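You operate a simulated robot arm through the tools that you are given. There is no shell and no other tool. Be economical: measure what you need, move in short steps, check, and stop when the job is done.

The job below is to be done with a simulated robot arm. You get a single attempt, and the scene is never put back.

JOB
Water the herb in the red pot with rain water from the barrel.
Fine: stand the pot in the wash basin, fill the watering can about to its line at the barrel tap, tap off, pour till water stands on the soil, then put can and pot back; the other herbs stay dry. Set down upright: what you pick out, watering can.

The check looks at the end state, three seconds after you hand in, the way a careful person would. Anything else that was tipped, shoved, dropped, spilled or broken makes it a failure.

ROBOT AND FRAMES
A 6-joint arm with a two-finger parallel gripper on a trunk, on a base that drives. Base frame: it is fixed to the floor where the robot stands at the start and does not move with it; the origin is under the middle of the robot, x ahead of it, y to its left, z up; the surface under the hand at the start is at about z = 0.62. Readings come in m, rad, newtons and seconds.
With the tool pointing down near the work surface it reaches from about 0.32 to 0.7 m from the robot's upright axis, wherever it stands. Its first joint turns from -2.897 to 2.897 rad. Places, roughly: barrel tap [0.4, 1.2, 0.8]; floor of the wash basin [0.5, 0.6, 0.8]. Payload 4.1 kg.
The TCP is the grasp point between the finger pads, 0.023 m short of the fingertips. In the tool frame z runs along the fingers and y along their closing line. Largest opening 0.094 m; finger width 0.038, thickness 0.01; the body of the gripper, 0.054 by 0.096 m, starts 0.039 m behind the TCP.
Orientation is told as [roll, pitch, yaw] about the base's x, y, z axes, in that order, counted from this pose: with the fingers straight down and closing along the base's y, the tool's x points along the base's -x, its y along +y and its z along -z.

CONTROLS
- The arm moves only by the tool move_arm. Its argument "motion" is a list that holds one entry, the list of rows, each a list of 7 numbers: the shift along the base's x, y, z in m, then the turn, a rotation vector about the base's x, y, z in rad, then the gripper command, from -1 (fully open) to 1 (shut), values between in proportion. In form: [[[x, y, z, rx, ry, rz, fingers], ...]]. A call has 1 to 20 rows; each row is the pose to reach, as a shift and turn from the pose commanded when the call began. A row lasts 0.2 s, in which the tool goes at most 0.05 m and 0.15 rad; a call with a longer step from one row to the next is refused whole, and so is a gripper value outside its range. A pose out of reach is approached as far as the arm can. The call stops where the force on the tool passes 60 N (or 10 N more than at its start, if that is more) or the arm is blocked; 0.2 s more then pass. The fingers move at their own pace (about 0.045 m/s each) and stop on an object; they squeeze with about 40 N. The grip force told is the motor's: it shows also when the fingers shut on nothing. Time passes only in rows, and 0.2 s behind the last, so rows that repeat a pose let the fingers close. It gives the time, the measured TCP pose, the force on the tool (base axes), the opening and the grip force at its end, in the units of the frame above (readings bear some noise), with the torque about the TCP (base axes, N m) and any sound that the robot's microphone picked up.
- Cameras (640 x 400 px; columns grow to the right, rows downward): "scene" is now at [0.0264, 0.1922, 1.3324]; the picture's right is [0.40, -0.92, 0.00], its down [-0.36, -0.16, -0.92] and it looks along [0.84, 0.37, -0.40] (base axes); focal length 253 px, centre (320, 200). "wrist" rides on the gripper at [0.086, 0.016, -0.075] in the tool frame; the picture's right is [-0.18, 0.98, 0.00], its down [-0.58, -0.11, -0.81] and it looks along [-0.79, -0.15, 0.59] (tool axes); focal length 243 px, centre (320, 200). There is no depth. A picture from a camera that has moved, and an enlarged one, comes with that camera's place and axes in the base frame and with its lens. The place of the scene camera against the robot may be out by one fixed shift of up to 0.025 m in any direction.
- capture(camera): a new picture of that camera. The clock stands still meanwhile.
- slide_trunk(by): slides the trunk up (or, below 0, down) by that many m; the arm and the scene camera ride with it, the base frame stays. It gives what a move gives, with no picture.
- drive_base(legs): drives the robot by 1 to 6 legs, each [ahead, turn to the left] in m and rad, along the robot's own axes; the way and the turn of a leg run together, so that a leg with both is an arc; at most 1.5 m and 3.142 rad a leg. The arm and the cameras ride along, it lands a little off, and it stops where it bumps. It gives what a move gives.
- pan_tilt(pan, tilt): turns the head with the scene camera to pan (to the left, within 2.705 rad either way) and tilt (down, from -0.506 to 1.204), counted from straight ahead of the robot. It gives what a move gives.
- close_up(camera, box): a new picture of the part [left, top, right, bottom] of that camera's present view, enlarged. The clock stands still meanwhile.
- job_done(): hands the job in; it is judged then, once.

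Go step by step. Nothing tells you exact positions but the pictures and the camera data: compare them with the known pose of the tool, close in by small moves and look again before you grip or let go. The budget is 120 turns and 98 pictures, counting those below and the enlarged ones. Unless the task says otherwise, let go and move clear before handing in, and close with one line.

The tools are called after "Emit:" as name(argument=value, ...) on one line, values as JSON. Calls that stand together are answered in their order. move_arm: Moves the arm, as the interface text tells. Its arguments: {"type":"object","properties":{"motion":{"type":"array"}},"required":["motion"]} The other tools are called the same way: slide_trunk (by) slides the trunk up or down; drive_base (legs) drives the base; pan_tilt (pan, tilt) turns the head that bears the scene camera; capture (camera) takes a picture; close_up (camera, box) takes an enlarged picture of a part of a camera's view; job_done () hands the job in.

At the start:

```text
clock: 0.0
tcp_pos: [0.3908, 0.1776, 0.9995]
tcp_rot: [0.0, 0.0, 0.0]
ft_force: [0.6, -0.3, 0.0]
torque: [0.02, 0.02, 0.04]
grip_width: 0.0939
finger_force: 0.0
trunk travel left (down, up): [-0.275, 0.315]
robot x, y, heading: [-0.0031, -0.002, -0.006]
head pan, tilt: [0.412, 0.407]
```

scene: 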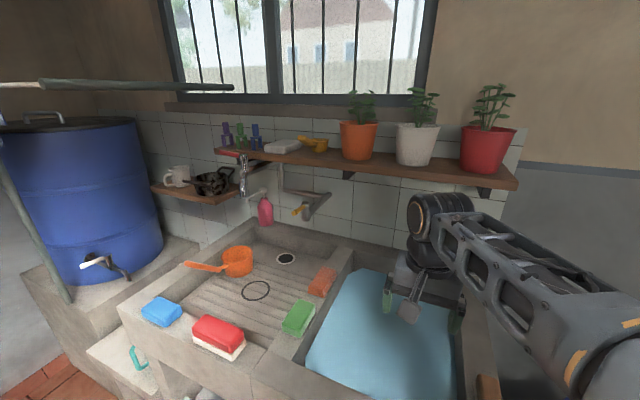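
wrist: 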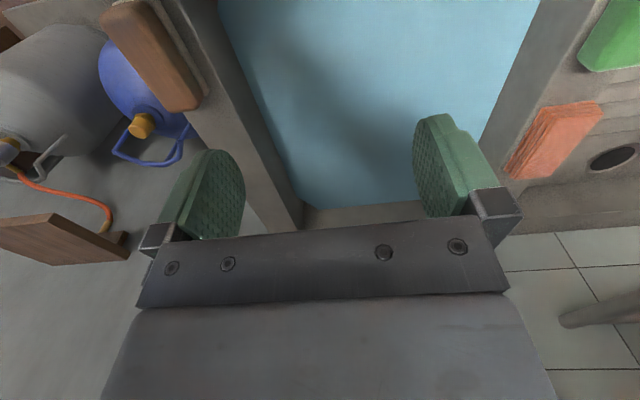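

I see the blue barrel on the left with its tap, the wash basin with the washboard, the water tank, and a shelf with three pots, the red one at the right. I haven't found the watering can yet, so I'll look around.

Emit:
pan_tilt(pan=1.1, tilt=0.75)

Emit:
capture(camera="scene")

Emit:
pan_tilt(pan=-0.5, tilt=0.6)

Emit:
capture(camera="scene")

```text
clock: 1.1
tcp_pos: [0.392, 0.1773, 1.0001]
tcp_rot: [0.001, 0.0, 0.0]
ft_force: [-0.2, -0.6, 0.6]
torque: [0.01, -0.02, 0.02]
grip_width: 0.0939
finger_force: 0.1
trunk travel left (down, up): [-0.275, 0.315]
robot x, y, heading: [0.0021, 0.001, -0.001]
head pan, tilt: [1.1, 0.75]
```

```text
95 pictures are left
camera scene: at [-0.0207, 0.229, 1.302], right [0.89, -0.45, 0.0], down [-0.31, -0.61, -0.73], along [0.33, 0.65, -0.68], focal length 253 px, centre (320, 200)
```

scene: 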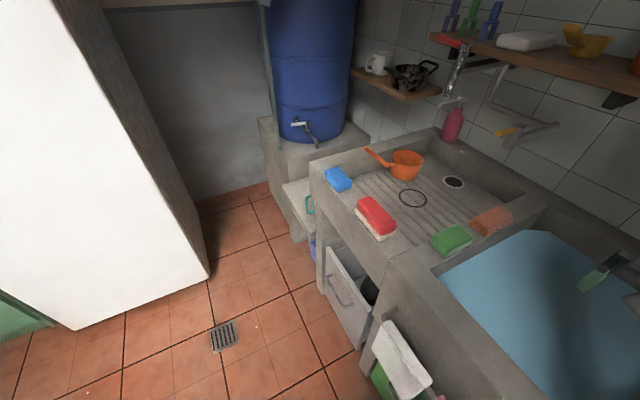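

```text
clock: 2.7
tcp_pos: [0.3926, 0.1771, 1.0002]
tcp_rot: [-0.002, 0.0, 0.001]
ft_force: [-0.1, -0.8, 0.2]
torque: [-0.01, -0.04, 0.03]
grip_width: 0.0941
finger_force: 0.0
trunk travel left (down, up): [-0.275, 0.315]
robot x, y, heading: [0.0012, -0.0002, 0.004]
head pan, tilt: [-0.499, 0.6]
```

```text
94 pictures are left
camera scene: at [0.0192, 0.1129, 1.3148], right [-0.48, -0.88, 0.0], down [-0.5, 0.27, -0.83], along [0.72, -0.39, -0.56], focal length 253 px, centre (320, 200)
```

scene: 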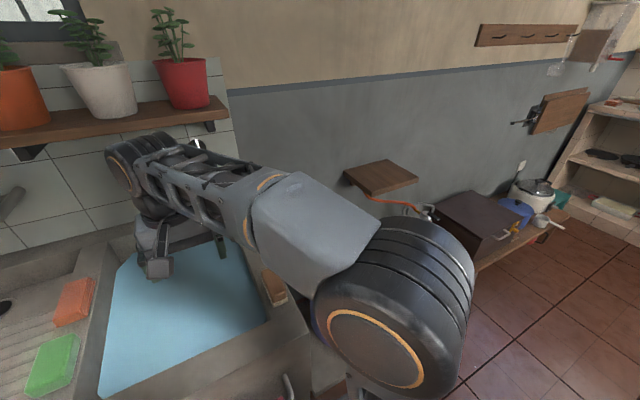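

The teal handle on the low ledge in front of the barrel, left of the basin, may be the watering can. I'll look at it more closely from a better position.

Emit:
pan_tilt(pan=1.1, tilt=0.75)

Emit:
close_up(camera="scene", box=[240, 100, 400, 270])

Emit:
pan_tilt(pan=0.6, tilt=0.1)

Emit:
capture(camera="scene")

Emit:
pan_tilt(pan=-1.3, tilt=0.5)

Emit:
capture(camera="scene")

Emit:
pan_tilt(pan=2.4, tilt=0.5)

Emit:
capture(camera="scene")

```text
clock: 4.4
tcp_pos: [0.3916, 0.1773, 0.9989]
tcp_rot: [0.0, 0.001, 0.0]
ft_force: [0.0, 0.5, -1.0]
torque: [-0.03, -0.01, 0.01]
grip_width: 0.094
finger_force: 0.0
trunk travel left (down, up): [-0.275, 0.315]
robot x, y, heading: [-0.0026, -0.0003, -0.0]
head pan, tilt: [1.1, 0.75]
```

```text
2.35 times, centred on (320, 185) of scene
camera zoom: at [-0.0208, 0.2289, 1.3019], right [0.89, -0.45, 0.0], down [-0.31, -0.61, -0.73], along [0.33, 0.65, -0.68], focal length 596 px, centre (320, 235)
```

zoom: 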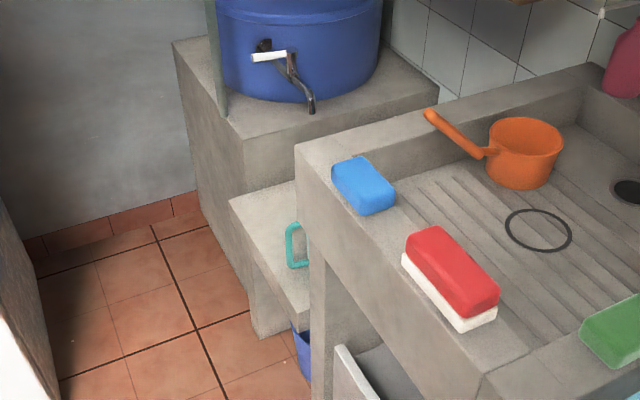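

```text
clock: 5.4
tcp_pos: [0.3907, 0.177, 0.9995]
tcp_rot: [0.0, 0.0, 0.001]
ft_force: [-0.9, -0.6, 0.5]
torque: [0.01, 0.0, -0.03]
grip_width: 0.0938
finger_force: 0.1
trunk travel left (down, up): [-0.275, 0.315]
robot x, y, heading: [0.0001, -0.0006, -0.001]
head pan, tilt: [0.6, 0.099]
```

```text
92 pictures are left
camera scene: at [0.0175, 0.2072, 1.3609], right [0.57, -0.82, 0.0], down [-0.08, -0.06, -0.99], along [0.82, 0.56, -0.1], focal length 253 px, centre (320, 200)
```

scene: 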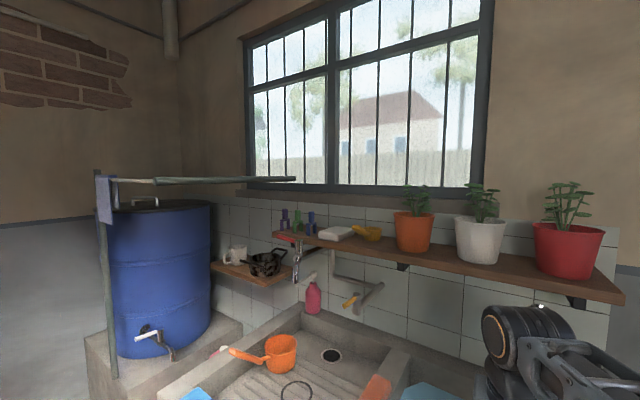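

```text
clock: 7.3
tcp_pos: [0.3922, 0.1772, 1.0]
tcp_rot: [0.0, 0.001, 0.0]
ft_force: [-0.1, 0.7, 0.8]
torque: [0.02, 0.0, -0.01]
grip_width: 0.0941
finger_force: 0.0
trunk travel left (down, up): [-0.275, 0.315]
robot x, y, heading: [0.0013, 0.0006, -0.001]
head pan, tilt: [-1.3, 0.499]
```

```text
91 pictures are left
camera scene: at [-0.0341, 0.0675, 1.3239], right [-0.96, -0.27, 0.0], down [-0.13, 0.46, -0.88], along [0.24, -0.85, -0.48], focal length 253 px, centre (320, 200)
```

scene: 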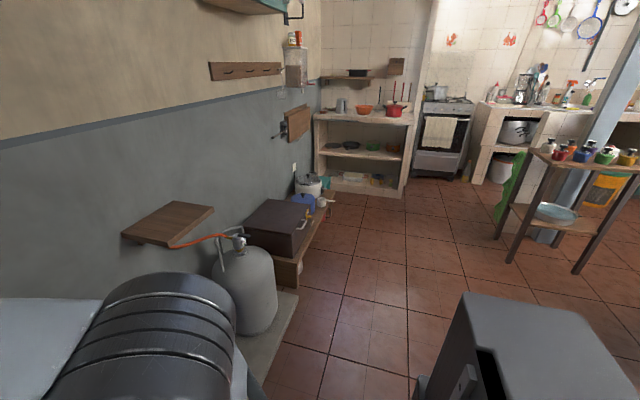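

```text
clock: 10.4
tcp_pos: [0.392, 0.1771, 0.9991]
tcp_rot: [0.001, 0.0, 0.0]
ft_force: [0.3, -0.1, -0.4]
torque: [-0.03, 0.0, -0.01]
grip_width: 0.0938
finger_force: 0.1
trunk travel left (down, up): [-0.275, 0.315]
robot x, y, heading: [-0.0011, 0.0035, -0.002]
head pan, tilt: [2.4, 0.499]
```

```text
90 pictures are left
camera scene: at [-0.1255, 0.2166, 1.3239], right [0.68, 0.74, 0.0], down [0.35, -0.32, -0.88], along [-0.65, 0.59, -0.48], focal length 253 px, centre (320, 200)
```

scene: 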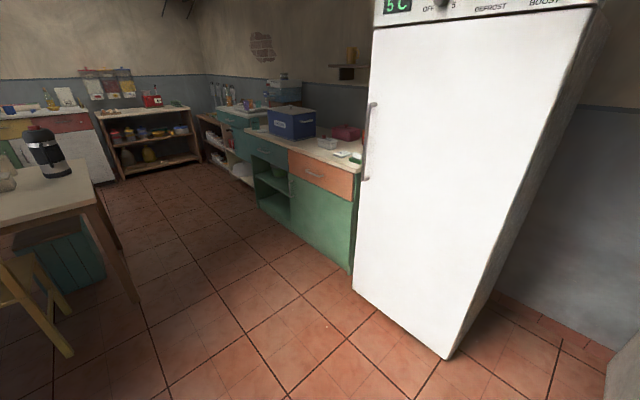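

The teal handle beside the low step under the barrel tap looks like the can. First the pot: I'll look closely at it on the shelf.

Emit:
slide_trunk(by=0.3)

Emit:
pan_tilt(pan=0.0, tilt=0.5)

Emit:
capture(camera="scene")

Emit:
capture(camera="wrist")

```text
clock: 13.4
tcp_pos: [0.3916, 0.178, 1.3002]
tcp_rot: [0.0, -0.001, -0.001]
ft_force: [0.3, -0.3, -0.4]
torque: [0.02, 0.01, -0.01]
grip_width: 0.0939
finger_force: 0.0
trunk travel left (down, up): [-0.575, 0.015]
robot x, y, heading: [0.0008, 0.0006, -0.003]
head pan, tilt: [2.4, 0.499]
```

```text
clock: 15.6
tcp_pos: [0.3927, 0.1779, 1.2998]
tcp_rot: [0.001, -0.001, 0.002]
ft_force: [-0.3, -1.0, -0.4]
torque: [0.02, 0.0, -0.04]
grip_width: 0.0943
finger_force: 0.1
trunk travel left (down, up): [-0.575, 0.015]
robot x, y, heading: [0.0001, -0.0018, -0.004]
head pan, tilt: [0.0, 0.499]
```

```text
89 pictures are left
camera scene: at [0.0326, 0.1552, 1.6239], right [0.0, -1.0, 0.0], down [-0.48, 0.0, -0.88], along [0.88, 0.0, -0.48], focal length 253 px, centre (320, 200)
```

scene: 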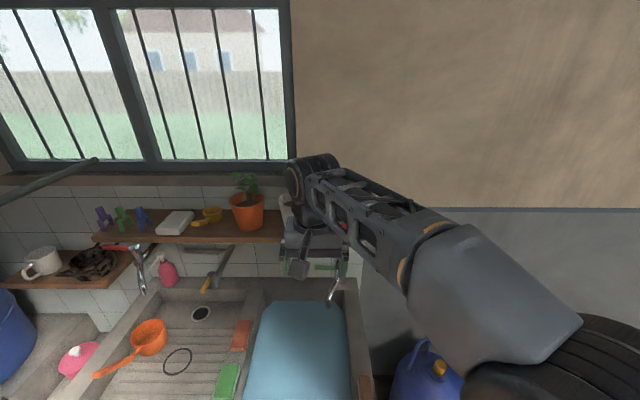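

```text
88 pictures are left
camera wrist: at [0.3043, 0.1935, 1.3754], right [0.18, 0.98, 0.0], down [0.58, -0.11, 0.81], along [0.79, -0.15, -0.59], focal length 243 px, centre (320, 200)
```

wrist: 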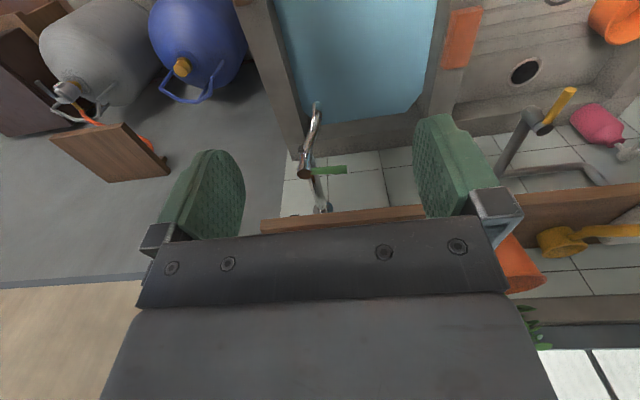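

The shelf top comes out at about z 1.17, with the red pot near (0.72, 0.07). I'll swing the arm right, out of the camera's line, to see the pot clearly.

Emit:
move_arm(motion=[[[0, -0.048, 0, 0, 0, 0, -1], [0, -0.096, 0, 0, 0, 0, -1], [0, -0.144, 0, 0, 0, 0, -1], [0, -0.192, 0, 0, 0, 0, -1], [0, -0.24, 0, 0, 0, 0, -1], [0, -0.288, 0, 0, 0, 0, -1], [-0.01, -0.336, 0, 0, 0, 0, -1], [-0.02, -0.384, 0, 0, 0, 0, -1], [-0.03, -0.43, 0, 0, 0, 0, -1], [-0.04, -0.475, 0, 0, 0, 0, -1]]])

Emit:
capture(camera="scene")

```text
clock: 17.8
tcp_pos: [0.351, -0.3009, 1.2975]
tcp_rot: [-0.001, 0.0, 0.001]
ft_force: [0.3, 0.0, 0.3]
torque: [0.0, -0.03, 0.01]
grip_width: 0.0941
finger_force: 0.1
trunk travel left (down, up): [-0.575, 0.015]
robot x, y, heading: [-0.0011, -0.0019, 0.003]
head pan, tilt: [0.0, 0.499]
```

```text
87 pictures are left
camera scene: at [0.0326, 0.154, 1.624], right [0.0, -1.0, 0.0], down [-0.48, 0.0, -0.88], along [0.88, 0.0, -0.48], focal length 253 px, centre (320, 200)
```

scene: 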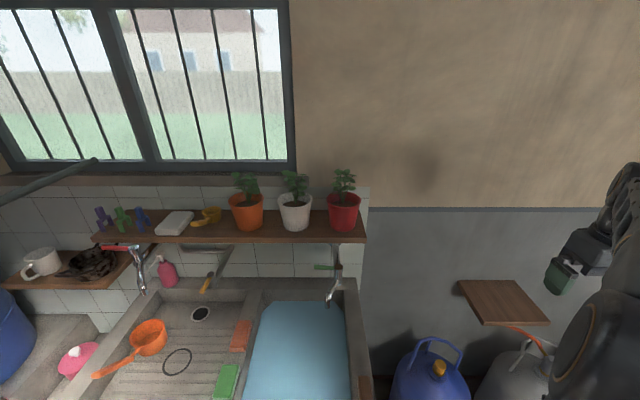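

Emit:
close_up(camera="scene", box=[220, 160, 380, 260])

Emit:
close_up(camera="scene", box=[0, 240, 280, 400])

```text
4.00 times, centred on (300, 210) of scene
camera zoom: at [0.0326, 0.154, 1.624], right [0.0, -1.0, 0.0], down [-0.48, 0.0, -0.88], along [0.88, 0.0, -0.48], focal length 1014 px, centre (400, 160)
```

zoom: 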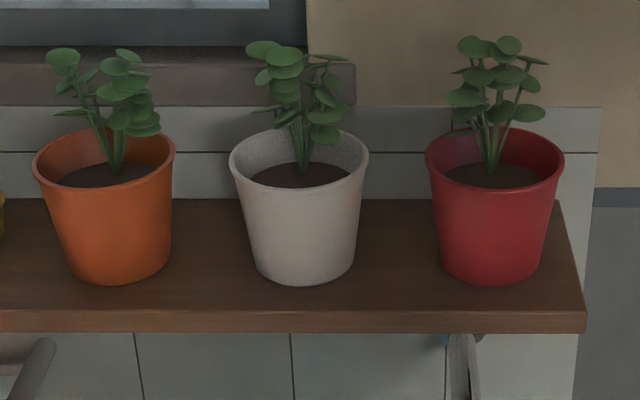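

```text
2.29 times, centred on (140, 320) of scene
camera zoom: at [0.0326, 0.154, 1.624], right [0.0, -1.0, 0.0], down [-0.48, 0.0, -0.88], along [0.88, 0.0, -0.48], focal length 579 px, centre (731, -74)
```

zoom: 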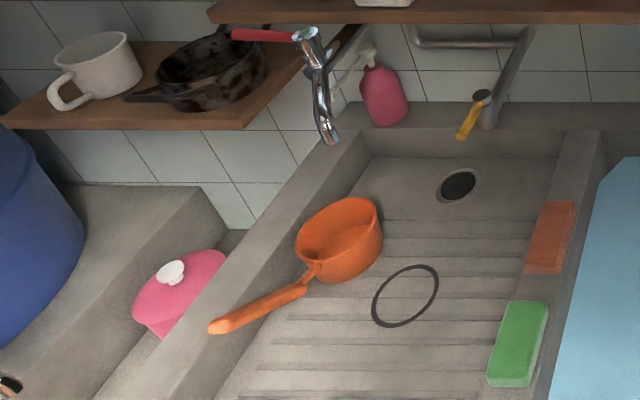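

The red pot measures about 0.10 m across the rim, 0.078 m across the base and 0.09 m tall, standing at (0.712, 0.085) on the shelf at z 1.166. I'll grip the lower body from the front with the fingers tilted about 28° below horizontal, so I'm moving to a spot in front of it.

Emit:
move_arm(motion=[[[0.02, 0.035, -0.0, 0, -0.1, 0, -1], [0.04, 0.07, -0.01, 0, -0.2, 0, -1], [0.06, 0.105, -0.015, 0, -0.3, 0, -1], [0.075, 0.14, -0.02, 0, -0.4, 0, -1], [0.09, 0.175, -0.025, 0, -0.5, 0, -1], [0.105, 0.21, -0.03, 0, -0.6, 0, -1], [0.12, 0.245, -0.035, 0, -0.7, 0, -1], [0.135, 0.28, -0.04, 0, -0.8, 0, -1], [0.15, 0.315, -0.045, 0, -0.9, 0, -1], [0.165, 0.35, -0.05, 0, -1.0, 0, -1], [0.18, 0.385, -0.05, 0, -1.08, 0, -1], [0.18, 0.385, -0.05, 0, -1.08, 0, -1]]])

Emit:
capture(camera="wrist")

Emit:
capture(camera="scene")

```text
clock: 20.4
tcp_pos: [0.5326, 0.0873, 1.2504]
tcp_rot: [0.001, -1.08, 0.001]
ft_force: [0.9, 0.5, 0.6]
torque: [0.02, 0.04, -0.02]
grip_width: 0.094
finger_force: 0.0
trunk travel left (down, up): [-0.575, 0.015]
robot x, y, heading: [-0.002, -0.0, -0.001]
head pan, tilt: [0.0, 0.499]
```

```text
84 pictures are left
camera wrist: at [0.426, 0.1041, 1.209], right [0.09, 0.98, 0.16], down [-0.44, -0.11, 0.89], along [0.9, -0.15, 0.42], focal length 243 px, centre (320, 200)
```

wrist: 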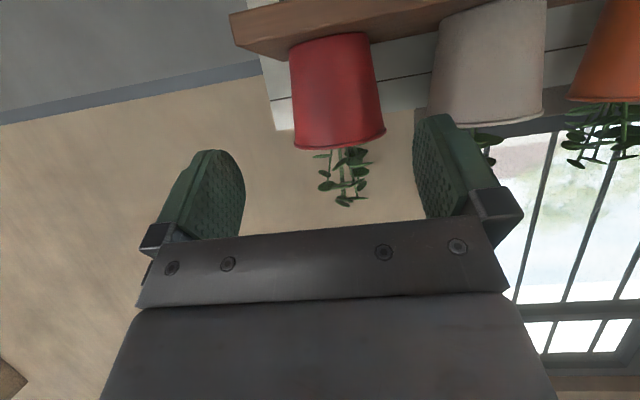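

```text
83 pictures are left
camera scene: at [0.0325, 0.1551, 1.6239], right [0.0, -1.0, 0.0], down [-0.48, 0.0, -0.88], along [0.88, 0.0, -0.48], focal length 253 px, centre (320, 200)
```

scene: 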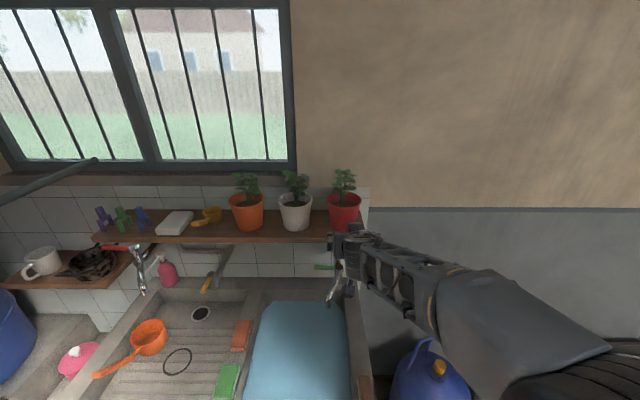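

The wrist view puts the pot centre at y ≈ 0.093, with base z ≈ 1.17. I'll move closer and use the parallax to get x.

Emit:
move_arm(motion=[[[0.03, 0.003, -0.015, 0, 0, 0, -1], [0.06, 0.006, -0.03, 0, 0, 0, -1], [0.06, 0.006, -0.03, 0, 0, 0, -1]]])

Emit:
capture(camera="wrist")

```text
clock: 21.2
tcp_pos: [0.594, 0.0962, 1.2182]
tcp_rot: [-0.002, -1.081, 0.001]
ft_force: [-0.2, -0.7, -0.3]
torque: [-0.02, -0.01, 0.01]
grip_width: 0.0939
finger_force: 0.1
trunk travel left (down, up): [-0.575, 0.015]
robot x, y, heading: [0.0001, -0.0011, -0.001]
head pan, tilt: [0.0, 0.499]
```

```text
82 pictures are left
camera wrist: at [0.4861, 0.1118, 1.1792], right [0.09, 0.98, 0.16], down [-0.44, -0.11, 0.89], along [0.9, -0.15, 0.42], focal length 243 px, centre (320, 200)
```

wrist: 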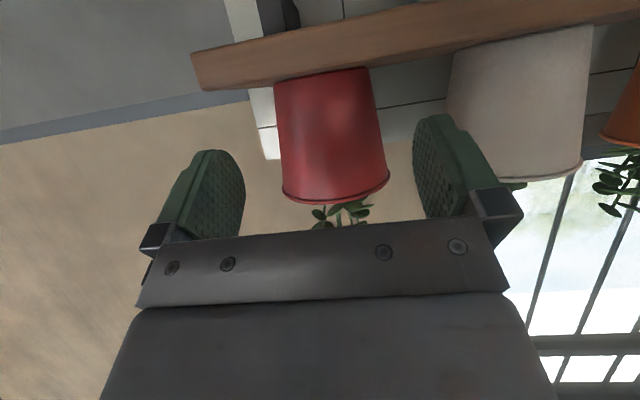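

The rim front is at (0.665, 0.095, 1.264) and the shelf top at about z 1.171. I'll drop to grip height and go part way in, then check that the pot is centred.

Emit:
move_arm(motion=[[[0.026, 0.0, -0.013, 0, 0, 0, -1], [0.05, 0.0, -0.013, 0, 0, 0, -1], [0.076, 0.0, -0.013, 0, 0, 0, -1], [0.076, 0.0, -0.013, 0, 0, 0, -1]]])

Emit:
capture(camera="wrist")

```text
clock: 22.2
tcp_pos: [0.6693, 0.0955, 1.2083]
tcp_rot: [-0.001, -1.08, -0.001]
ft_force: [0.0, 1.2, -0.5]
torque: [0.04, 0.01, 0.0]
grip_width: 0.094
finger_force: 0.2
trunk travel left (down, up): [-0.575, 0.015]
robot x, y, heading: [0.0031, -0.0004, -0.002]
head pan, tilt: [0.0, 0.499]
```

```text
81 pictures are left
camera wrist: at [0.5612, 0.1113, 1.1679], right [0.09, 0.98, 0.16], down [-0.44, -0.11, 0.89], along [0.9, -0.15, 0.42], focal length 243 px, centre (320, 200)
```

wrist: 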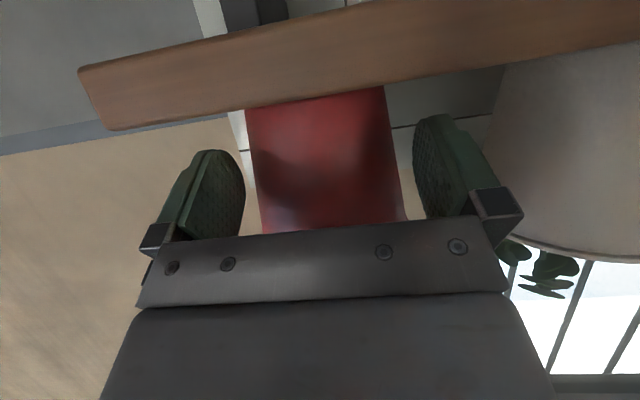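

The pot sits about 3 mm to the −y side of the finger midline, and its body is about 0.086 m wide at this height. I'll correct for that and slide in gently.

Emit:
move_arm(motion=[[[0.0, -0.003, -0.002, 0, 0, 0, -1], [0.012, -0.003, -0.003, 0, 0, 0, -1], [0.024, -0.003, -0.003, 0, 0, 0, -1], [0.037, -0.003, -0.003, 0, 0, 0, -1], [0.037, -0.003, -0.003, 0, 0, 0, -1]]])

Emit:
capture(camera="wrist")

Emit:
close_up(camera="scene", box=[260, 160, 420, 260])

```text
clock: 23.4
tcp_pos: [0.7061, 0.0902, 1.2045]
tcp_rot: [0.0, -1.08, 0.001]
ft_force: [0.8, -0.1, 0.5]
torque: [0.03, 0.03, -0.01]
grip_width: 0.0939
finger_force: 0.1
trunk travel left (down, up): [-0.575, 0.015]
robot x, y, heading: [0.0005, 0.0043, 0.003]
head pan, tilt: [0.0, 0.499]
```

```text
80 pictures are left
camera wrist: at [0.5976, 0.1066, 1.1645], right [0.09, 0.98, 0.16], down [-0.44, -0.11, 0.89], along [0.9, -0.15, 0.42], focal length 243 px, centre (320, 200)
```

wrist: 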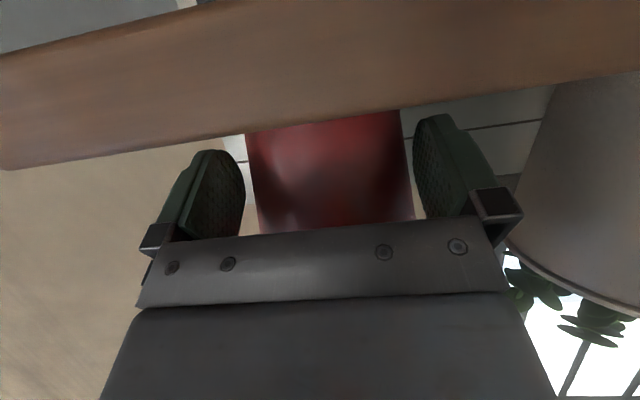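

```text
4.00 times, centred on (340, 210) of scene
camera zoom: at [0.0327, 0.1551, 1.6239], right [0.0, -1.0, 0.0], down [-0.48, 0.0, -0.88], along [0.88, 0.0, -0.48], focal length 1014 px, centre (240, 160)
```

zoom: 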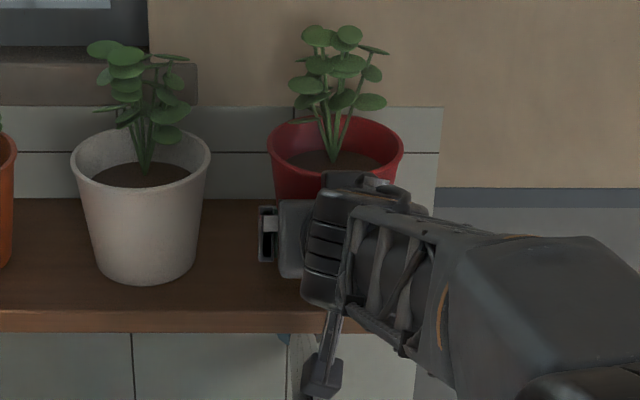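

Comparing pictures, the palm nudged the pot back about 17 mm: the tilt makes the palm meet the rim before the fingers pass the pot's centre. I need a flatter approach with the wrist camera on top, so I'll back off and roll the tool by half a turn.

Emit:
move_arm(motion=[[[-0.04, 0, 0, 0, 0, 0, -1], [-0.08, 0, 0, 0, 0, 0, -1], [-0.12, 0, 0.01, 0, 0, 0, -1], [-0.14, 0, 0.03, 0.1232, 0, -0.0659, -1], [-0.14, 0, 0.03, 0.2465, 0, -0.1317, -1], [-0.14, 0, 0.03, 0.3697, 0, -0.1976, -1], [-0.14, 0, 0.03, 0.493, 0, -0.2634, -1], [-0.14, 0, 0.03, 0.6162, 0, -0.3293, -1], [-0.14, 0, 0.03, 0.7395, 0, -0.3951, -1], [-0.14, 0, 0.03, 0.8627, 0, -0.461, -1], [-0.14, 0, 0.03, 0.986, 0, -0.5268, -1], [-0.14, 0, 0.03, 1.1092, 0, -0.5927, -1], [-0.14, 0, 0.03, 1.2325, 0, -0.6585, -1], [-0.14, 0, 0.03, 1.3557, 0, -0.7244, -1], [-0.14, 0, 0.03, 1.479, 0, -0.7902, -1]]])

```text
clock: 26.6
tcp_pos: [0.5703, 0.0853, 1.2591]
tcp_rot: [1.066, 0.095, -1.621]
ft_force: [-0.2, 0.0, 0.5]
torque: [-0.02, 0.02, 0.0]
grip_width: 0.094
finger_force: 0.1
out of reach, approached as far as the arm can: row 13, 14, 15
trunk travel left (down, up): [-0.575, 0.015]
robot x, y, heading: [0.0004, -0.0006, 0.001]
head pan, tilt: [0.0, 0.499]
```

Rolling that way hits a joint limit, so I'll roll the other way.

Emit:
move_arm(motion=[[[0, 0, 0, -0.1232, 0, 0.0659, -1], [0, 0, 0, -0.2465, 0, 0.1317, -1], [0, 0, 0, -0.3697, 0, 0.1976, -1], [0, 0, 0, -0.493, 0, 0.2634, -1], [0, 0, 0, -0.6162, 0, 0.3293, -1], [0, 0, 0, -0.7395, 0, 0.3951, -1], [0, 0, 0, -0.8627, 0, 0.461, -1], [0, 0, 0, -0.986, 0, 0.5268, -1], [0, 0, 0, -1.1092, 0, 0.5927, -1], [0, 0, 0, -1.2325, 0, 0.6585, -1], [0, 0, 0, -1.3557, 0, 0.7244, -1], [0, 0, 0, -1.479, 0, 0.7902, -1], [0, 0, 0, -1.6022, 0, 0.8561, -1], [0, 0, 0, -1.7255, 0, 0.922, -1], [0, 0, 0, -1.8487, 0, 0.9878, -1], [0, 0, 0, -1.972, 0, 1.0537, -1], [0, 0, 0, -2.0952, 0, 1.1195, -1], [0, 0, 0, -2.2185, 0, 1.1854, -1], [0, 0, 0, -2.3417, 0, 1.2512, -1], [0, 0, 0, -2.465, 0, 1.3171, -1]]])

```text
clock: 30.8
tcp_pos: [0.5687, 0.0839, 1.2573]
tcp_rot: [-1.035, -0.394, 1.347]
ft_force: [-0.4, 0.1, -0.4]
torque: [0.0, 0.0, -0.01]
grip_width: 0.0941
finger_force: 0.0
trunk travel left (down, up): [-0.575, 0.015]
robot x, y, heading: [0.0005, -0.0011, -0.001]
head pan, tilt: [0.0, 0.499]
```

This direction works, so I'll finish the roll.

Emit:
move_arm(motion=[[[0, 0, 0, -0.1273, 0, 0.0679, -1], [0, 0, 0, -0.2546, 0, 0.1359, -1], [0, 0, 0, -0.3819, 0, 0.2038, -1], [0, 0, 0, -0.5091, 0, 0.2717, -1], [0, 0, 0, -0.6364, 0, 0.3396, -1], [0, 0, 0, -0.7637, 0, 0.4076, -1], [0, 0, 0, -0.891, 0, 0.4755, -1], [0, 0, 0, -1.0183, 0, 0.5434, -1], [0, 0, 0, -1.1456, 0, 0.6114, -1], [0, 0, 0, -1.2729, 0, 0.6793, -1], [0, 0, 0, -1.4001, 0, 0.7472, -1], [0, 0, 0, -1.5274, 0, 0.8151, -1], [0, 0, 0, -1.6547, 0, 0.8831, -1], [0, 0, 0, -1.782, 0, 0.951, -1], [0, 0, 0, -1.782, 0, 0.951, -1]]])

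```text
clock: 34.0
tcp_pos: [0.5705, 0.0843, 1.2581]
tcp_rot: [-0.005, 1.081, 3.139]
ft_force: [0.1, 0.3, 0.2]
torque: [-0.01, -0.02, 0.02]
grip_width: 0.0939
finger_force: 0.1
trunk travel left (down, up): [-0.575, 0.015]
robot x, y, heading: [0.0003, -0.0018, 0.005]
head pan, tilt: [0.0, 0.499]
```

The roll is done. Next I'll flatten the tilt to about 12° and look through the wrist camera from above.

Emit:
move_arm(motion=[[[-0.01, 0.004, 0, 0, -0.14, 0, -1], [-0.02, 0.008, 0, 0, -0.28, 0, -1], [-0.02, 0.008, 0, 0, -0.28, 0, -1]]])

Emit:
capture(camera="wrist")

Emit:
capture(camera="scene")

```text
clock: 34.8
tcp_pos: [0.5499, 0.0909, 1.2576]
tcp_rot: [-0.016, 1.361, 3.123]
ft_force: [0.1, 0.1, 0.0]
torque: [0.01, -0.01, 0.0]
grip_width: 0.0938
finger_force: 0.0
out of reach, approached as far as the arm can: row 1
trunk travel left (down, up): [-0.575, 0.015]
robot x, y, heading: [0.0024, 0.0007, -0.003]
head pan, tilt: [0.0, 0.499]
```

```text
78 pictures are left
camera wrist: at [0.4944, 0.0746, 1.3582], right [-0.04, -0.98, -0.18], down [-0.91, 0.11, -0.4], along [0.41, 0.15, -0.9], focal length 243 px, centre (320, 200)
```

wrist: 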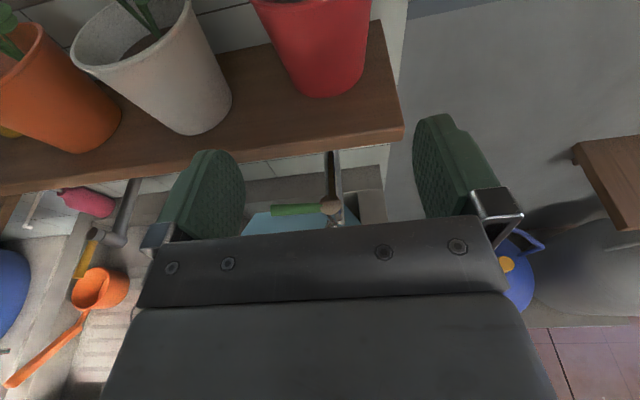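

```text
77 pictures are left
camera scene: at [0.0325, 0.155, 1.6239], right [0.0, -1.0, 0.0], down [-0.48, 0.0, -0.88], along [0.88, 0.0, -0.48], focal length 253 px, centre (320, 200)
```

scene: 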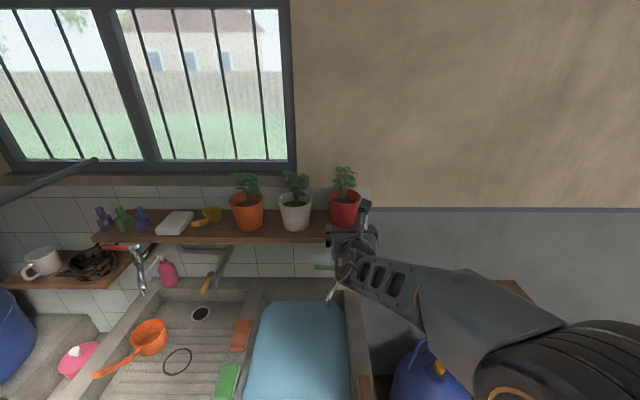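

The view from above is good. The pot base front is now at x ≈ 0.697 (centre about (0.736, 0.095)), and the white pot's base front at 0.676 suggests where red stood before. I'll lower to grip height and approach.

Emit:
move_arm(motion=[[[0.0, 0.002, -0.03, 0, 0, 0, -1], [0.0, 0.004, -0.054, 0, 0, 0, -1], [0.04, 0.004, -0.054, 0, 0, 0, -1], [0.08, 0.004, -0.054, 0, 0, 0, -1], [0.11, 0.004, -0.054, 0, 0, 0, -1], [0.11, 0.004, -0.054, 0, 0, 0, -1]]])

Emit:
capture(camera="wrist")

```text
clock: 36.2
tcp_pos: [0.6602, 0.0966, 1.2031]
tcp_rot: [-0.019, 1.363, 3.123]
ft_force: [-1.1, 0.2, 0.1]
torque: [-0.02, -0.02, 0.0]
grip_width: 0.0941
finger_force: 0.1
trunk travel left (down, up): [-0.575, 0.015]
robot x, y, heading: [0.0005, -0.0013, -0.002]
head pan, tilt: [0.0, 0.499]
```

```text
76 pictures are left
camera wrist: at [0.6048, 0.0793, 1.3053], right [-0.04, -0.98, -0.18], down [-0.91, 0.11, -0.4], along [0.41, 0.15, -0.9], focal length 243 px, centre (320, 200)
```

wrist: 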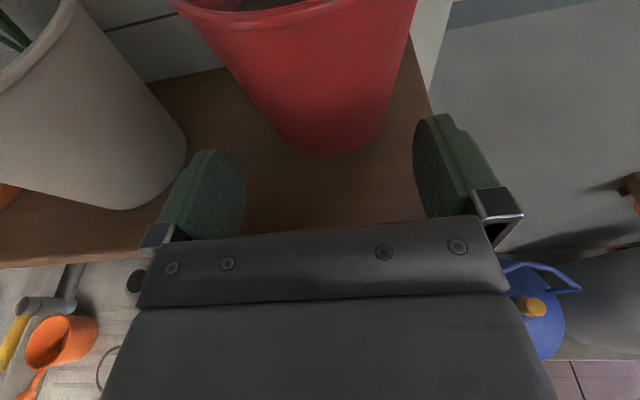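

The pot is well lined up (y ≈ 0.094). Sliding in.

Emit:
move_arm(motion=[[[0.015, -0.002, 0, 0, 0, 0, -1], [0.03, -0.002, 0, 0, 0, 0, -1], [0.042, -0.002, 0, 0, 0, 0, -1], [0.052, -0.002, 0, 0, 0, 0, -1], [0.06, -0.002, 0, 0, 0, 0, -1], [0.06, -0.002, 0, 0, 0, 0, -1]]])

Emit:
capture(camera="wrist")

Emit:
close_up(camera="scene", box=[260, 160, 420, 260])

```text
clock: 37.2
tcp_pos: [0.6994, 0.0947, 1.2025]
tcp_rot: [-0.03, 1.351, 3.114]
ft_force: [-46.0, -5.7, 14.2]
torque: [-0.4, 2.33, -0.48]
grip_width: 0.0939
finger_force: 0.1
trunk travel left (down, up): [-0.575, 0.015]
robot x, y, heading: [-0.001, -0.0026, -0.003]
head pan, tilt: [0.0, 0.499]
stopped in row 5: the force on the tool passed its limit at 70 N (the readings are from after the stop); the commanded pose is now the measured one
```

```text
75 pictures are left
camera wrist: at [0.6452, 0.0778, 1.3051], right [-0.04, -0.98, -0.19], down [-0.91, 0.11, -0.39], along [0.4, 0.15, -0.9], focal length 243 px, centre (320, 200)
```

wrist: 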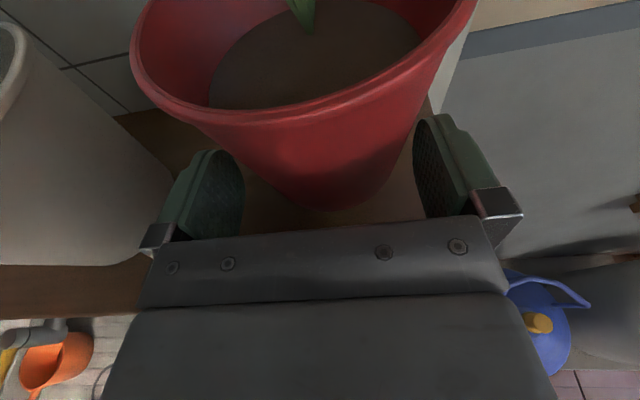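

```text
4.00 times, centred on (340, 210) of scene
camera zoom: at [0.0207, 0.1539, 1.6246], right [0.0, -1.0, 0.0], down [-0.47, 0.0, -0.88], along [0.88, 0.0, -0.47], focal length 1014 px, centre (240, 160)
```

zoom: 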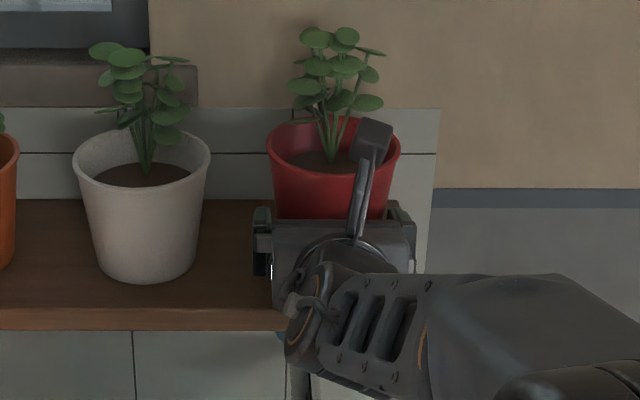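

The hand's underside caught the shelf's front edge; the pot is unmoved. I'll back off, add about 3° of tilt and raise a few millimetres to clear the edge, then advance again.

Emit:
move_arm(motion=[[[-0.015, 0, 0.004, 0, 0.0, 0, -1], [-0.02, 0, 0.006, 0, 0.05, 0, -1], [-0.01, 0, 0.006, 0, 0.05, 0, -1], [0.0, -0.001, 0.005, 0, 0.05, 0, -1], [0.008, -0.001, 0.005, 0, 0.05, 0, -1], [0.014, -0.001, 0.004, 0, 0.05, 0, -1], [0.014, -0.001, 0.004, 0, 0.05, 0, -1]]])

Emit:
capture(camera="wrist")

```text
clock: 38.4
tcp_pos: [0.7028, 0.0945, 1.2024]
tcp_rot: [-0.025, 1.286, 3.123]
ft_force: [-44.8, -4.9, 12.8]
torque: [-0.34, 2.21, -0.42]
grip_width: 0.094
finger_force: 0.0
trunk travel left (down, up): [-0.575, 0.015]
robot x, y, heading: [0.0007, 0.0, 0.003]
head pan, tilt: [0.0, 0.499]
stopped in row 5: the force on the tool passed its limit at 67 N (the readings are from after the stop); the commanded pose is now the measured one
```

```text
73 pictures are left
camera wrist: at [0.6547, 0.078, 1.3076], right [-0.05, -0.98, -0.18], down [-0.94, 0.11, -0.33], along [0.34, 0.16, -0.93], focal length 243 px, centre (320, 200)
```

wrist: 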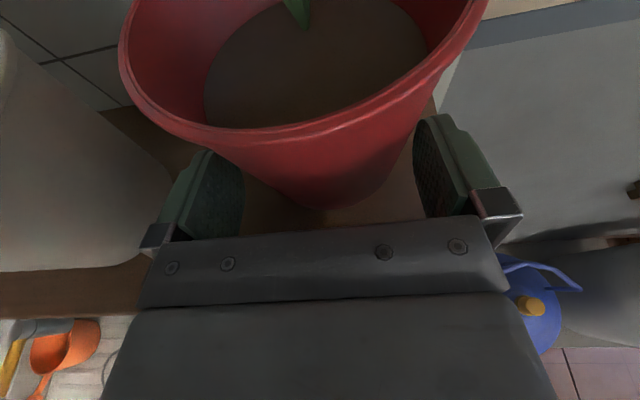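

A wider part of the hand behind the fingers meets the shelf edge, so coming from the front doesn't work. The shelf ends about 7 cm to the right of the pot, so I'll approach from that end with the fingers pointing along +y. I'm backing off and swinging round.

Emit:
move_arm(motion=[[[-0.04, 0, 0.005, 0, 0, 0, -1], [-0.08, 0, 0.01, 0, 0, 0, -1], [-0.12, 0, 0.02, 0, 0, 0, -1], [-0.14, -0.04, 0.03, 0, 0, 0.0, -1], [-0.14, -0.08, 0.03, 0, 0, 0.12, -1], [-0.14, -0.12, 0.03, 0, 0, 0.26, -1], [-0.14, -0.16, 0.03, 0, 0, 0.4, -1], [-0.14, -0.2, 0.03, 0, 0, 0.54, -1], [-0.13, -0.22, 0.03, 0, 0, 0.68, -1], [-0.11, -0.24, 0.03, 0, 0, 0.82, -1], [-0.09, -0.25, 0.03, 0, 0, 0.96, -1], [-0.07, -0.25, 0.03, 0, 0, 1.1, -1], [-0.05, -0.25, 0.03, 0, 0, 1.24, -1], [-0.03, -0.25, 0.03, 0, 0, 1.38, -1], [-0.01, -0.25, 0.03, 0, 0, 1.48, -1], [0.01, -0.25, 0.03, 0, 0, 1.56, -1], [0.03, -0.25, 0.03, 0, 0, 1.56, -1], [0.03, -0.25, 0.03, 0, 0, 1.56, -1]]])

Emit:
capture(camera="wrist")

Emit:
capture(camera="scene")

```text
clock: 42.2
tcp_pos: [0.6349, -0.1134, 1.2116]
tcp_rot: [-0.016, 1.281, -1.594]
ft_force: [-0.3, 0.0, -0.1]
torque: [0.01, 0.01, 0.02]
grip_width: 0.0939
finger_force: 0.0
out of reach, approached as far as the arm can: row 5, 6, 7, 8, 14, 15, 16, 17, 18
trunk travel left (down, up): [-0.575, 0.015]
robot x, y, heading: [-0.0033, 0.0006, 0.0]
head pan, tilt: [0.0, 0.499]
```

```text
72 pictures are left
camera wrist: at [0.6507, -0.1605, 1.3151], right [0.98, -0.06, -0.18], down [-0.12, -0.94, -0.33], along [-0.15, 0.34, -0.93], focal length 243 px, centre (320, 200)
```

wrist: 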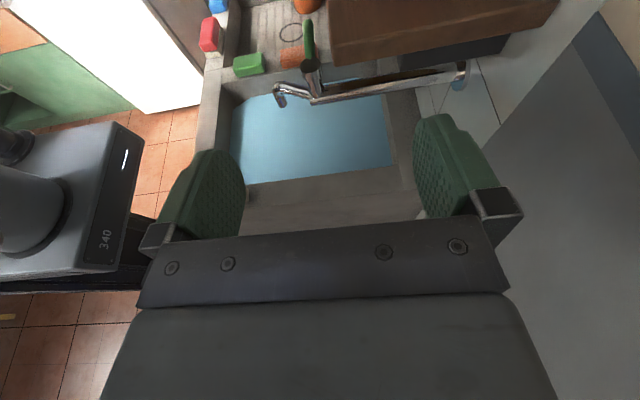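

```text
71 pictures are left
camera scene: at [0.0297, 0.1552, 1.6239], right [0.0, -1.0, 0.0], down [-0.48, 0.0, -0.88], along [0.88, 0.0, -0.48], focal length 253 px, centre (320, 200)
```

scene: 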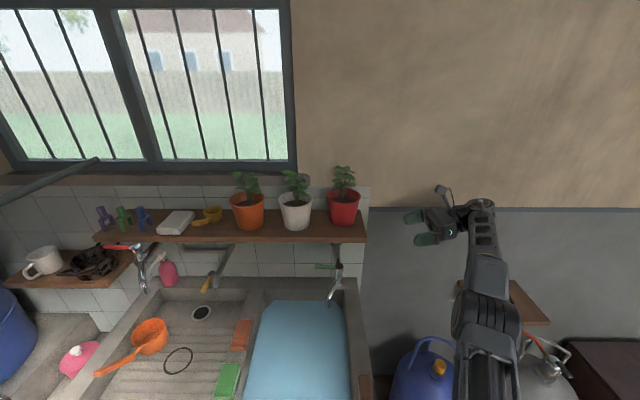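

The arm is at full stretch, so I need to shift the base right and a bit forward. I'll back up, sidestep 0.28 m to the right, and check.

Emit:
drive_base(legs=[[-0.15, 0], [0, -1.57], [0.28, 0], [0, 1.57]])

Emit:
pan_tilt(pan=0.3, tilt=1.0)

Emit:
capture(camera="scene")

```text
clock: 52.7
tcp_pos: [0.4797, -0.413, 1.21]
tcp_rot: [-0.017, 1.281, -1.627]
ft_force: [0.0, 0.0, -0.1]
torque: [0.01, 0.02, 0.0]
grip_width: 0.0938
finger_force: 0.0
trunk travel left (down, up): [-0.575, 0.015]
robot x, y, heading: [-0.1538, -0.277, -0.026]
head pan, tilt: [0.0, 0.499]
```

```text
clock: 53.6
tcp_pos: [0.479, -0.4116, 1.2108]
tcp_rot: [-0.016, 1.282, -1.628]
ft_force: [0.1, 0.6, 0.3]
torque: [-0.01, -0.02, -0.02]
grip_width: 0.0939
finger_force: 0.1
trunk travel left (down, up): [-0.575, 0.015]
robot x, y, heading: [-0.156, -0.2768, -0.031]
head pan, tilt: [0.3, 1.0]
```

```text
70 pictures are left
camera scene: at [-0.141, -0.1037, 1.5829], right [0.27, -0.96, 0.0], down [-0.81, -0.22, -0.54], along [0.52, 0.14, -0.84], focal length 253 px, centre (320, 200)
```

scene: 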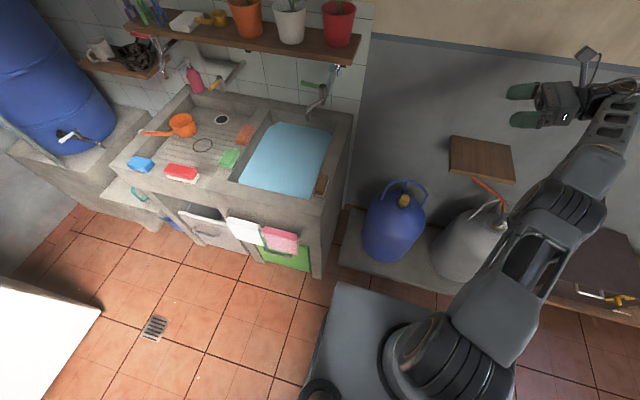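

The base can go about 0.18 m further ahead, beside the sink and short of the cylinders. I'll drive there.

Emit:
drive_base(legs=[[0.18, 0.03]])

Emit:
move_arm(motion=[[[0.0, 0.04, 0.03, 0, 0, 0, -1], [0.0, 0.08, 0.03, 0, 0, -0.06, -1], [0.0, 0.12, 0.03, 0, 0, -0.12, -1], [0.0, 0.16, 0.03, 0, 0, -0.185, -1], [0.0, 0.2, 0.03, 0, 0, -0.185, -1], [0.0, 0.24, 0.03, 0, 0, -0.185, -1], [0.0, 0.27, 0.03, 0, 0, -0.185, -1], [0.02, 0.29, 0.03, 0, 0, -0.185, -1], [0.02, 0.29, 0.03, 0, 0, -0.185, -1]]])

Emit:
capture(camera="wrist")

```text
clock: 55.2
tcp_pos: [0.6671, -0.3946, 1.208]
tcp_rot: [-0.019, 1.282, -1.599]
ft_force: [-0.7, 0.2, -0.4]
torque: [-0.01, 0.0, 0.02]
grip_width: 0.094
finger_force: 0.1
trunk travel left (down, up): [-0.575, 0.015]
robot x, y, heading: [0.0226, -0.2815, -0.001]
head pan, tilt: [0.3, 1.0]
```

```text
clock: 57.2
tcp_pos: [0.6853, -0.1043, 1.2398]
tcp_rot: [-0.019, 1.281, -1.784]
ft_force: [0.7, 0.0, 0.3]
torque: [-0.03, 0.02, 0.01]
grip_width: 0.0939
finger_force: 0.1
trunk travel left (down, up): [-0.575, 0.015]
robot x, y, heading: [0.0286, -0.2794, 0.0]
head pan, tilt: [0.3, 1.0]
```

```text
69 pictures are left
camera wrist: at [0.6915, -0.1545, 1.3451], right [0.95, -0.24, -0.18], down [-0.29, -0.9, -0.33], along [-0.08, 0.36, -0.93], focal length 243 px, centre (320, 200)
```

wrist: 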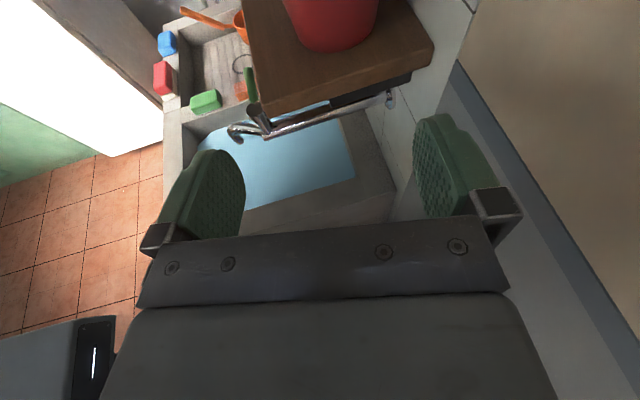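

The shelf end is at y ≈ 0.005 and the pot centre at (0.737, 0.095). I'll use a slightly higher grip (about 41 mm above the shelf, 14° tilt) so the hand clears the board, and move up short of the pot to check alignment.

Emit:
move_arm(motion=[[[0.01, 0.03, -0.01, 0.022, -0.005, 0, -1], [0.02, 0.06, -0.02, 0.044, -0.0095, 0, -1], [0.029, 0.094, -0.028, 0.044, -0.0095, 0, -1], [0.029, 0.094, -0.028, 0.044, -0.0095, 0, -1]]])

Emit:
capture(camera="wrist")

```text
clock: 58.2
tcp_pos: [0.7154, -0.0121, 1.2125]
tcp_rot: [-0.018, 1.327, -1.785]
ft_force: [0.2, 0.9, -0.5]
torque: [-0.01, 0.02, 0.02]
grip_width: 0.0942
finger_force: 0.1
trunk travel left (down, up): [-0.575, 0.015]
robot x, y, heading: [0.0286, -0.2832, 0.002]
head pan, tilt: [0.3, 1.0]
```

```text
68 pictures are left
camera wrist: at [0.7205, -0.0656, 1.315], right [0.95, -0.23, -0.18], down [-0.29, -0.88, -0.37], along [-0.08, 0.4, -0.91], focal length 243 px, centre (320, 200)
```

wrist: 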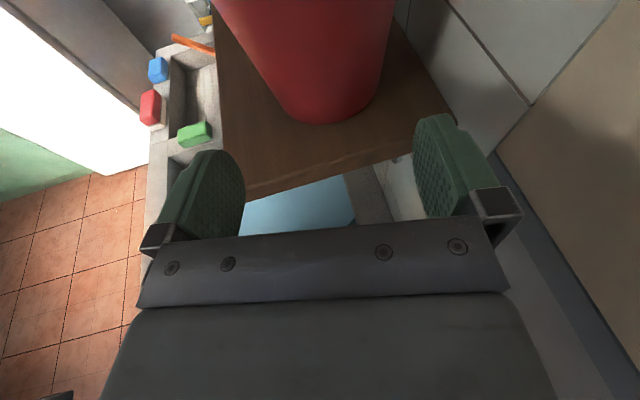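

Alignment is within about 2.5 mm. Sliding in along the finger direction.

Emit:
move_arm(motion=[[[0.0015, 0.02, 0, 0, 0, 0, -1], [0.0057, 0.04, 0, 0, 0, 0, -1], [0.009, 0.055, 0, 0, 0, 0, -1], [0.012, 0.068, 0, 0, 0, 0, -1], [0.0147, 0.08, 0, 0, 0, 0, -1], [0.0169, 0.09, 0, 0, 0, 0, -1], [0.0169, 0.09, 0, 0, 0, 0, -1]]])

Emit:
capture(camera="wrist")

```text
clock: 59.8
tcp_pos: [0.73, 0.0776, 1.2094]
tcp_rot: [-0.018, 1.326, -1.784]
ft_force: [0.4, -1.4, -0.4]
torque: [-0.02, 0.02, 0.02]
grip_width: 0.0938
finger_force: 0.1
trunk travel left (down, up): [-0.575, 0.015]
robot x, y, heading: [0.0253, -0.2796, -0.001]
head pan, tilt: [0.3, 1.0]
```

```text
67 pictures are left
camera wrist: at [0.7361, 0.0247, 1.3131], right [0.95, -0.23, -0.18], down [-0.29, -0.88, -0.37], along [-0.08, 0.4, -0.91], focal length 243 px, centre (320, 200)
```

wrist: 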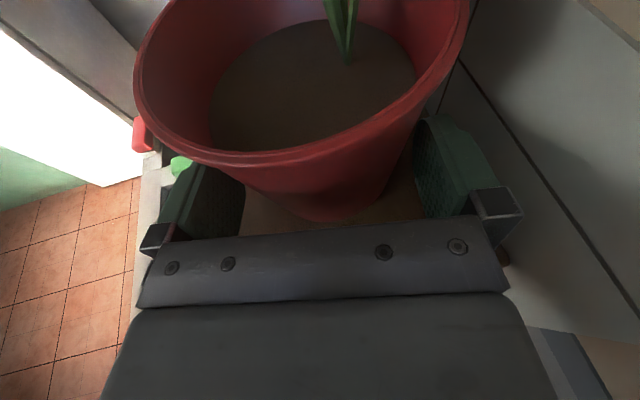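

The fingertips can't pass the pot's widest part at this height, because the pot is a bit bigger than I thought. The tips are close enough to its middle to pinch and drag it, though. I'll close lightly and drag it about 45 mm toward the shelf end, so I can then regrip lower with the hand off the board.

Emit:
move_arm(motion=[[[0, 0, 0, 0, 0, 0, -0.8], [0, 0, 0, 0, 0, 0, -0.8], [0, 0, 0, 0, 0, 0, -0.8], [-0.002, -0.008, 0, 0, 0, 0, -0.8], [-0.003, -0.016, 0, 0, 0, 0, -0.8], [-0.003, -0.016, 0, 0, 0, 0, -0.8]]])

Emit:
capture(camera="wrist")

```text
clock: 61.2
tcp_pos: [0.7288, 0.0621, 1.2099]
tcp_rot: [-0.015, 1.327, -1.783]
ft_force: [0.0, -0.6, -0.8]
torque: [0.02, -0.02, 0.02]
grip_width: 0.0845
finger_force: 0.0
trunk travel left (down, up): [-0.575, 0.015]
robot x, y, heading: [0.029, -0.2796, 0.005]
head pan, tilt: [0.3, 1.0]
```

```text
66 pictures are left
camera wrist: at [0.7337, 0.0084, 1.3134], right [0.95, -0.23, -0.18], down [-0.29, -0.88, -0.37], along [-0.07, 0.4, -0.91], focal length 243 px, centre (320, 200)
```

wrist: 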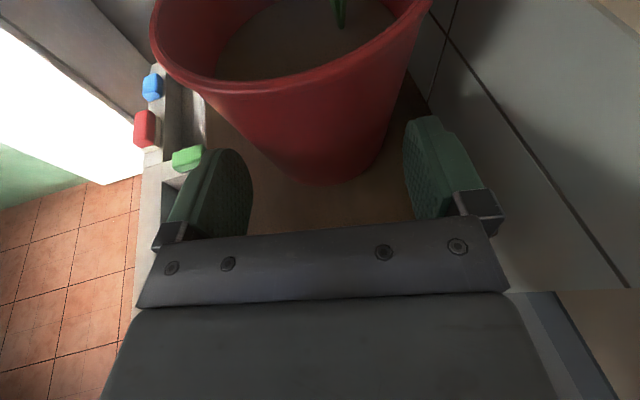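

The pot slid along rather than gripping; its centre is now at about (0.74, 0.119). A steeper tilt with low fingertips got well around the pot the first time, so I'll back off and tilt to 28° to look.

Emit:
move_arm(motion=[[[-0.006, -0.03, 0.005, 0, 0, 0, -1], [-0.0127, -0.0586, 0.008, 0, 0, 0, -1], [-0.0127, -0.0586, 0.008, -0.122, 0.026, 0, -1], [-0.0127, -0.0586, 0.003, -0.244, 0.053, 0, -1], [-0.0127, -0.0586, -0.006, -0.244, 0.053, 0, -1], [-0.0127, -0.0586, -0.006, -0.244, 0.053, 0, -1]]])

Emit:
capture(camera="wrist")

```text
clock: 62.6
tcp_pos: [0.7158, 0.0049, 1.2044]
tcp_rot: [-0.018, 1.077, -1.783]
ft_force: [0.2, -1.1, 0.2]
torque: [-0.02, 0.02, -0.06]
grip_width: 0.0942
finger_force: 0.0
trunk travel left (down, up): [-0.575, 0.015]
robot x, y, heading: [0.0278, -0.2818, 0.006]
head pan, tilt: [0.3, 1.0]
```

```text
65 pictures are left
camera wrist: at [0.727, -0.0231, 1.3174], right [0.95, -0.28, -0.17], down [-0.3, -0.95, -0.13], along [-0.13, 0.17, -0.98], focal length 243 px, centre (320, 200)
```

wrist: 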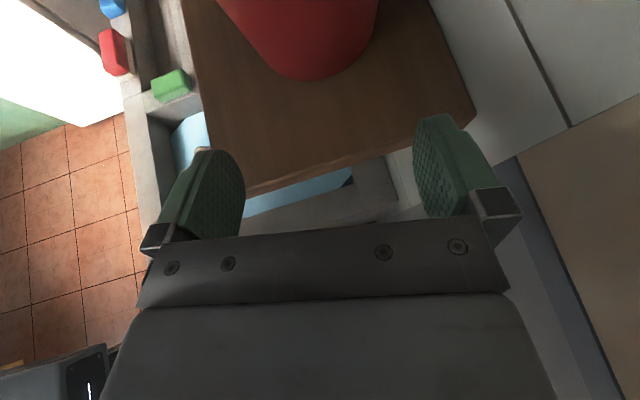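

The pot base's nearest point is at about (0.722, 0.082), so I need a small lateral shift. Moving in slowly at low height.

Emit:
move_arm(motion=[[[-0.006, 0.01, -0.001, 0, 0, 0, -1], [-0.002, 0.03, -0.001, 0, 0, 0, -1], [0.002, 0.05, -0.001, 0, 0, 0, -1], [0.005, 0.062, -0.001, 0, 0, 0, -1], [0.0075, 0.074, -0.001, 0, 0, 0, -1], [0.0075, 0.074, -0.001, 0, 0, 0, -1]]])

Emit:
capture(camera="wrist")

```text
clock: 64.0
tcp_pos: [0.7209, 0.0769, 1.203]
tcp_rot: [-0.017, 1.076, -1.784]
ft_force: [0.4, -0.4, 0.4]
torque: [0.0, 0.0, -0.02]
grip_width: 0.094
finger_force: 0.0
trunk travel left (down, up): [-0.575, 0.015]
robot x, y, heading: [0.0251, -0.2838, -0.0]
head pan, tilt: [0.3, 1.0]
```

```text
64 pictures are left
camera wrist: at [0.7314, 0.0494, 1.3155], right [0.95, -0.28, -0.17], down [-0.3, -0.95, -0.13], along [-0.13, 0.17, -0.98], focal length 243 px, centre (320, 200)
```

wrist: 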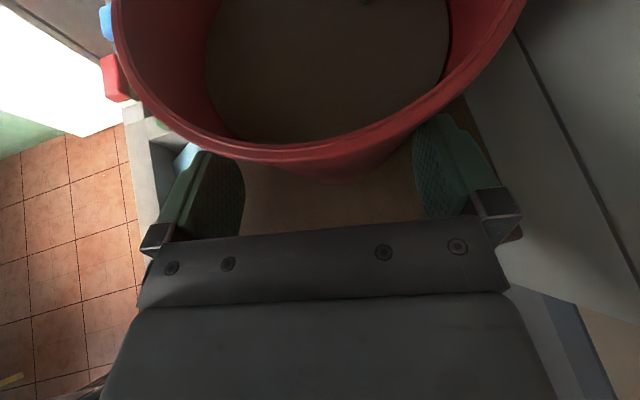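

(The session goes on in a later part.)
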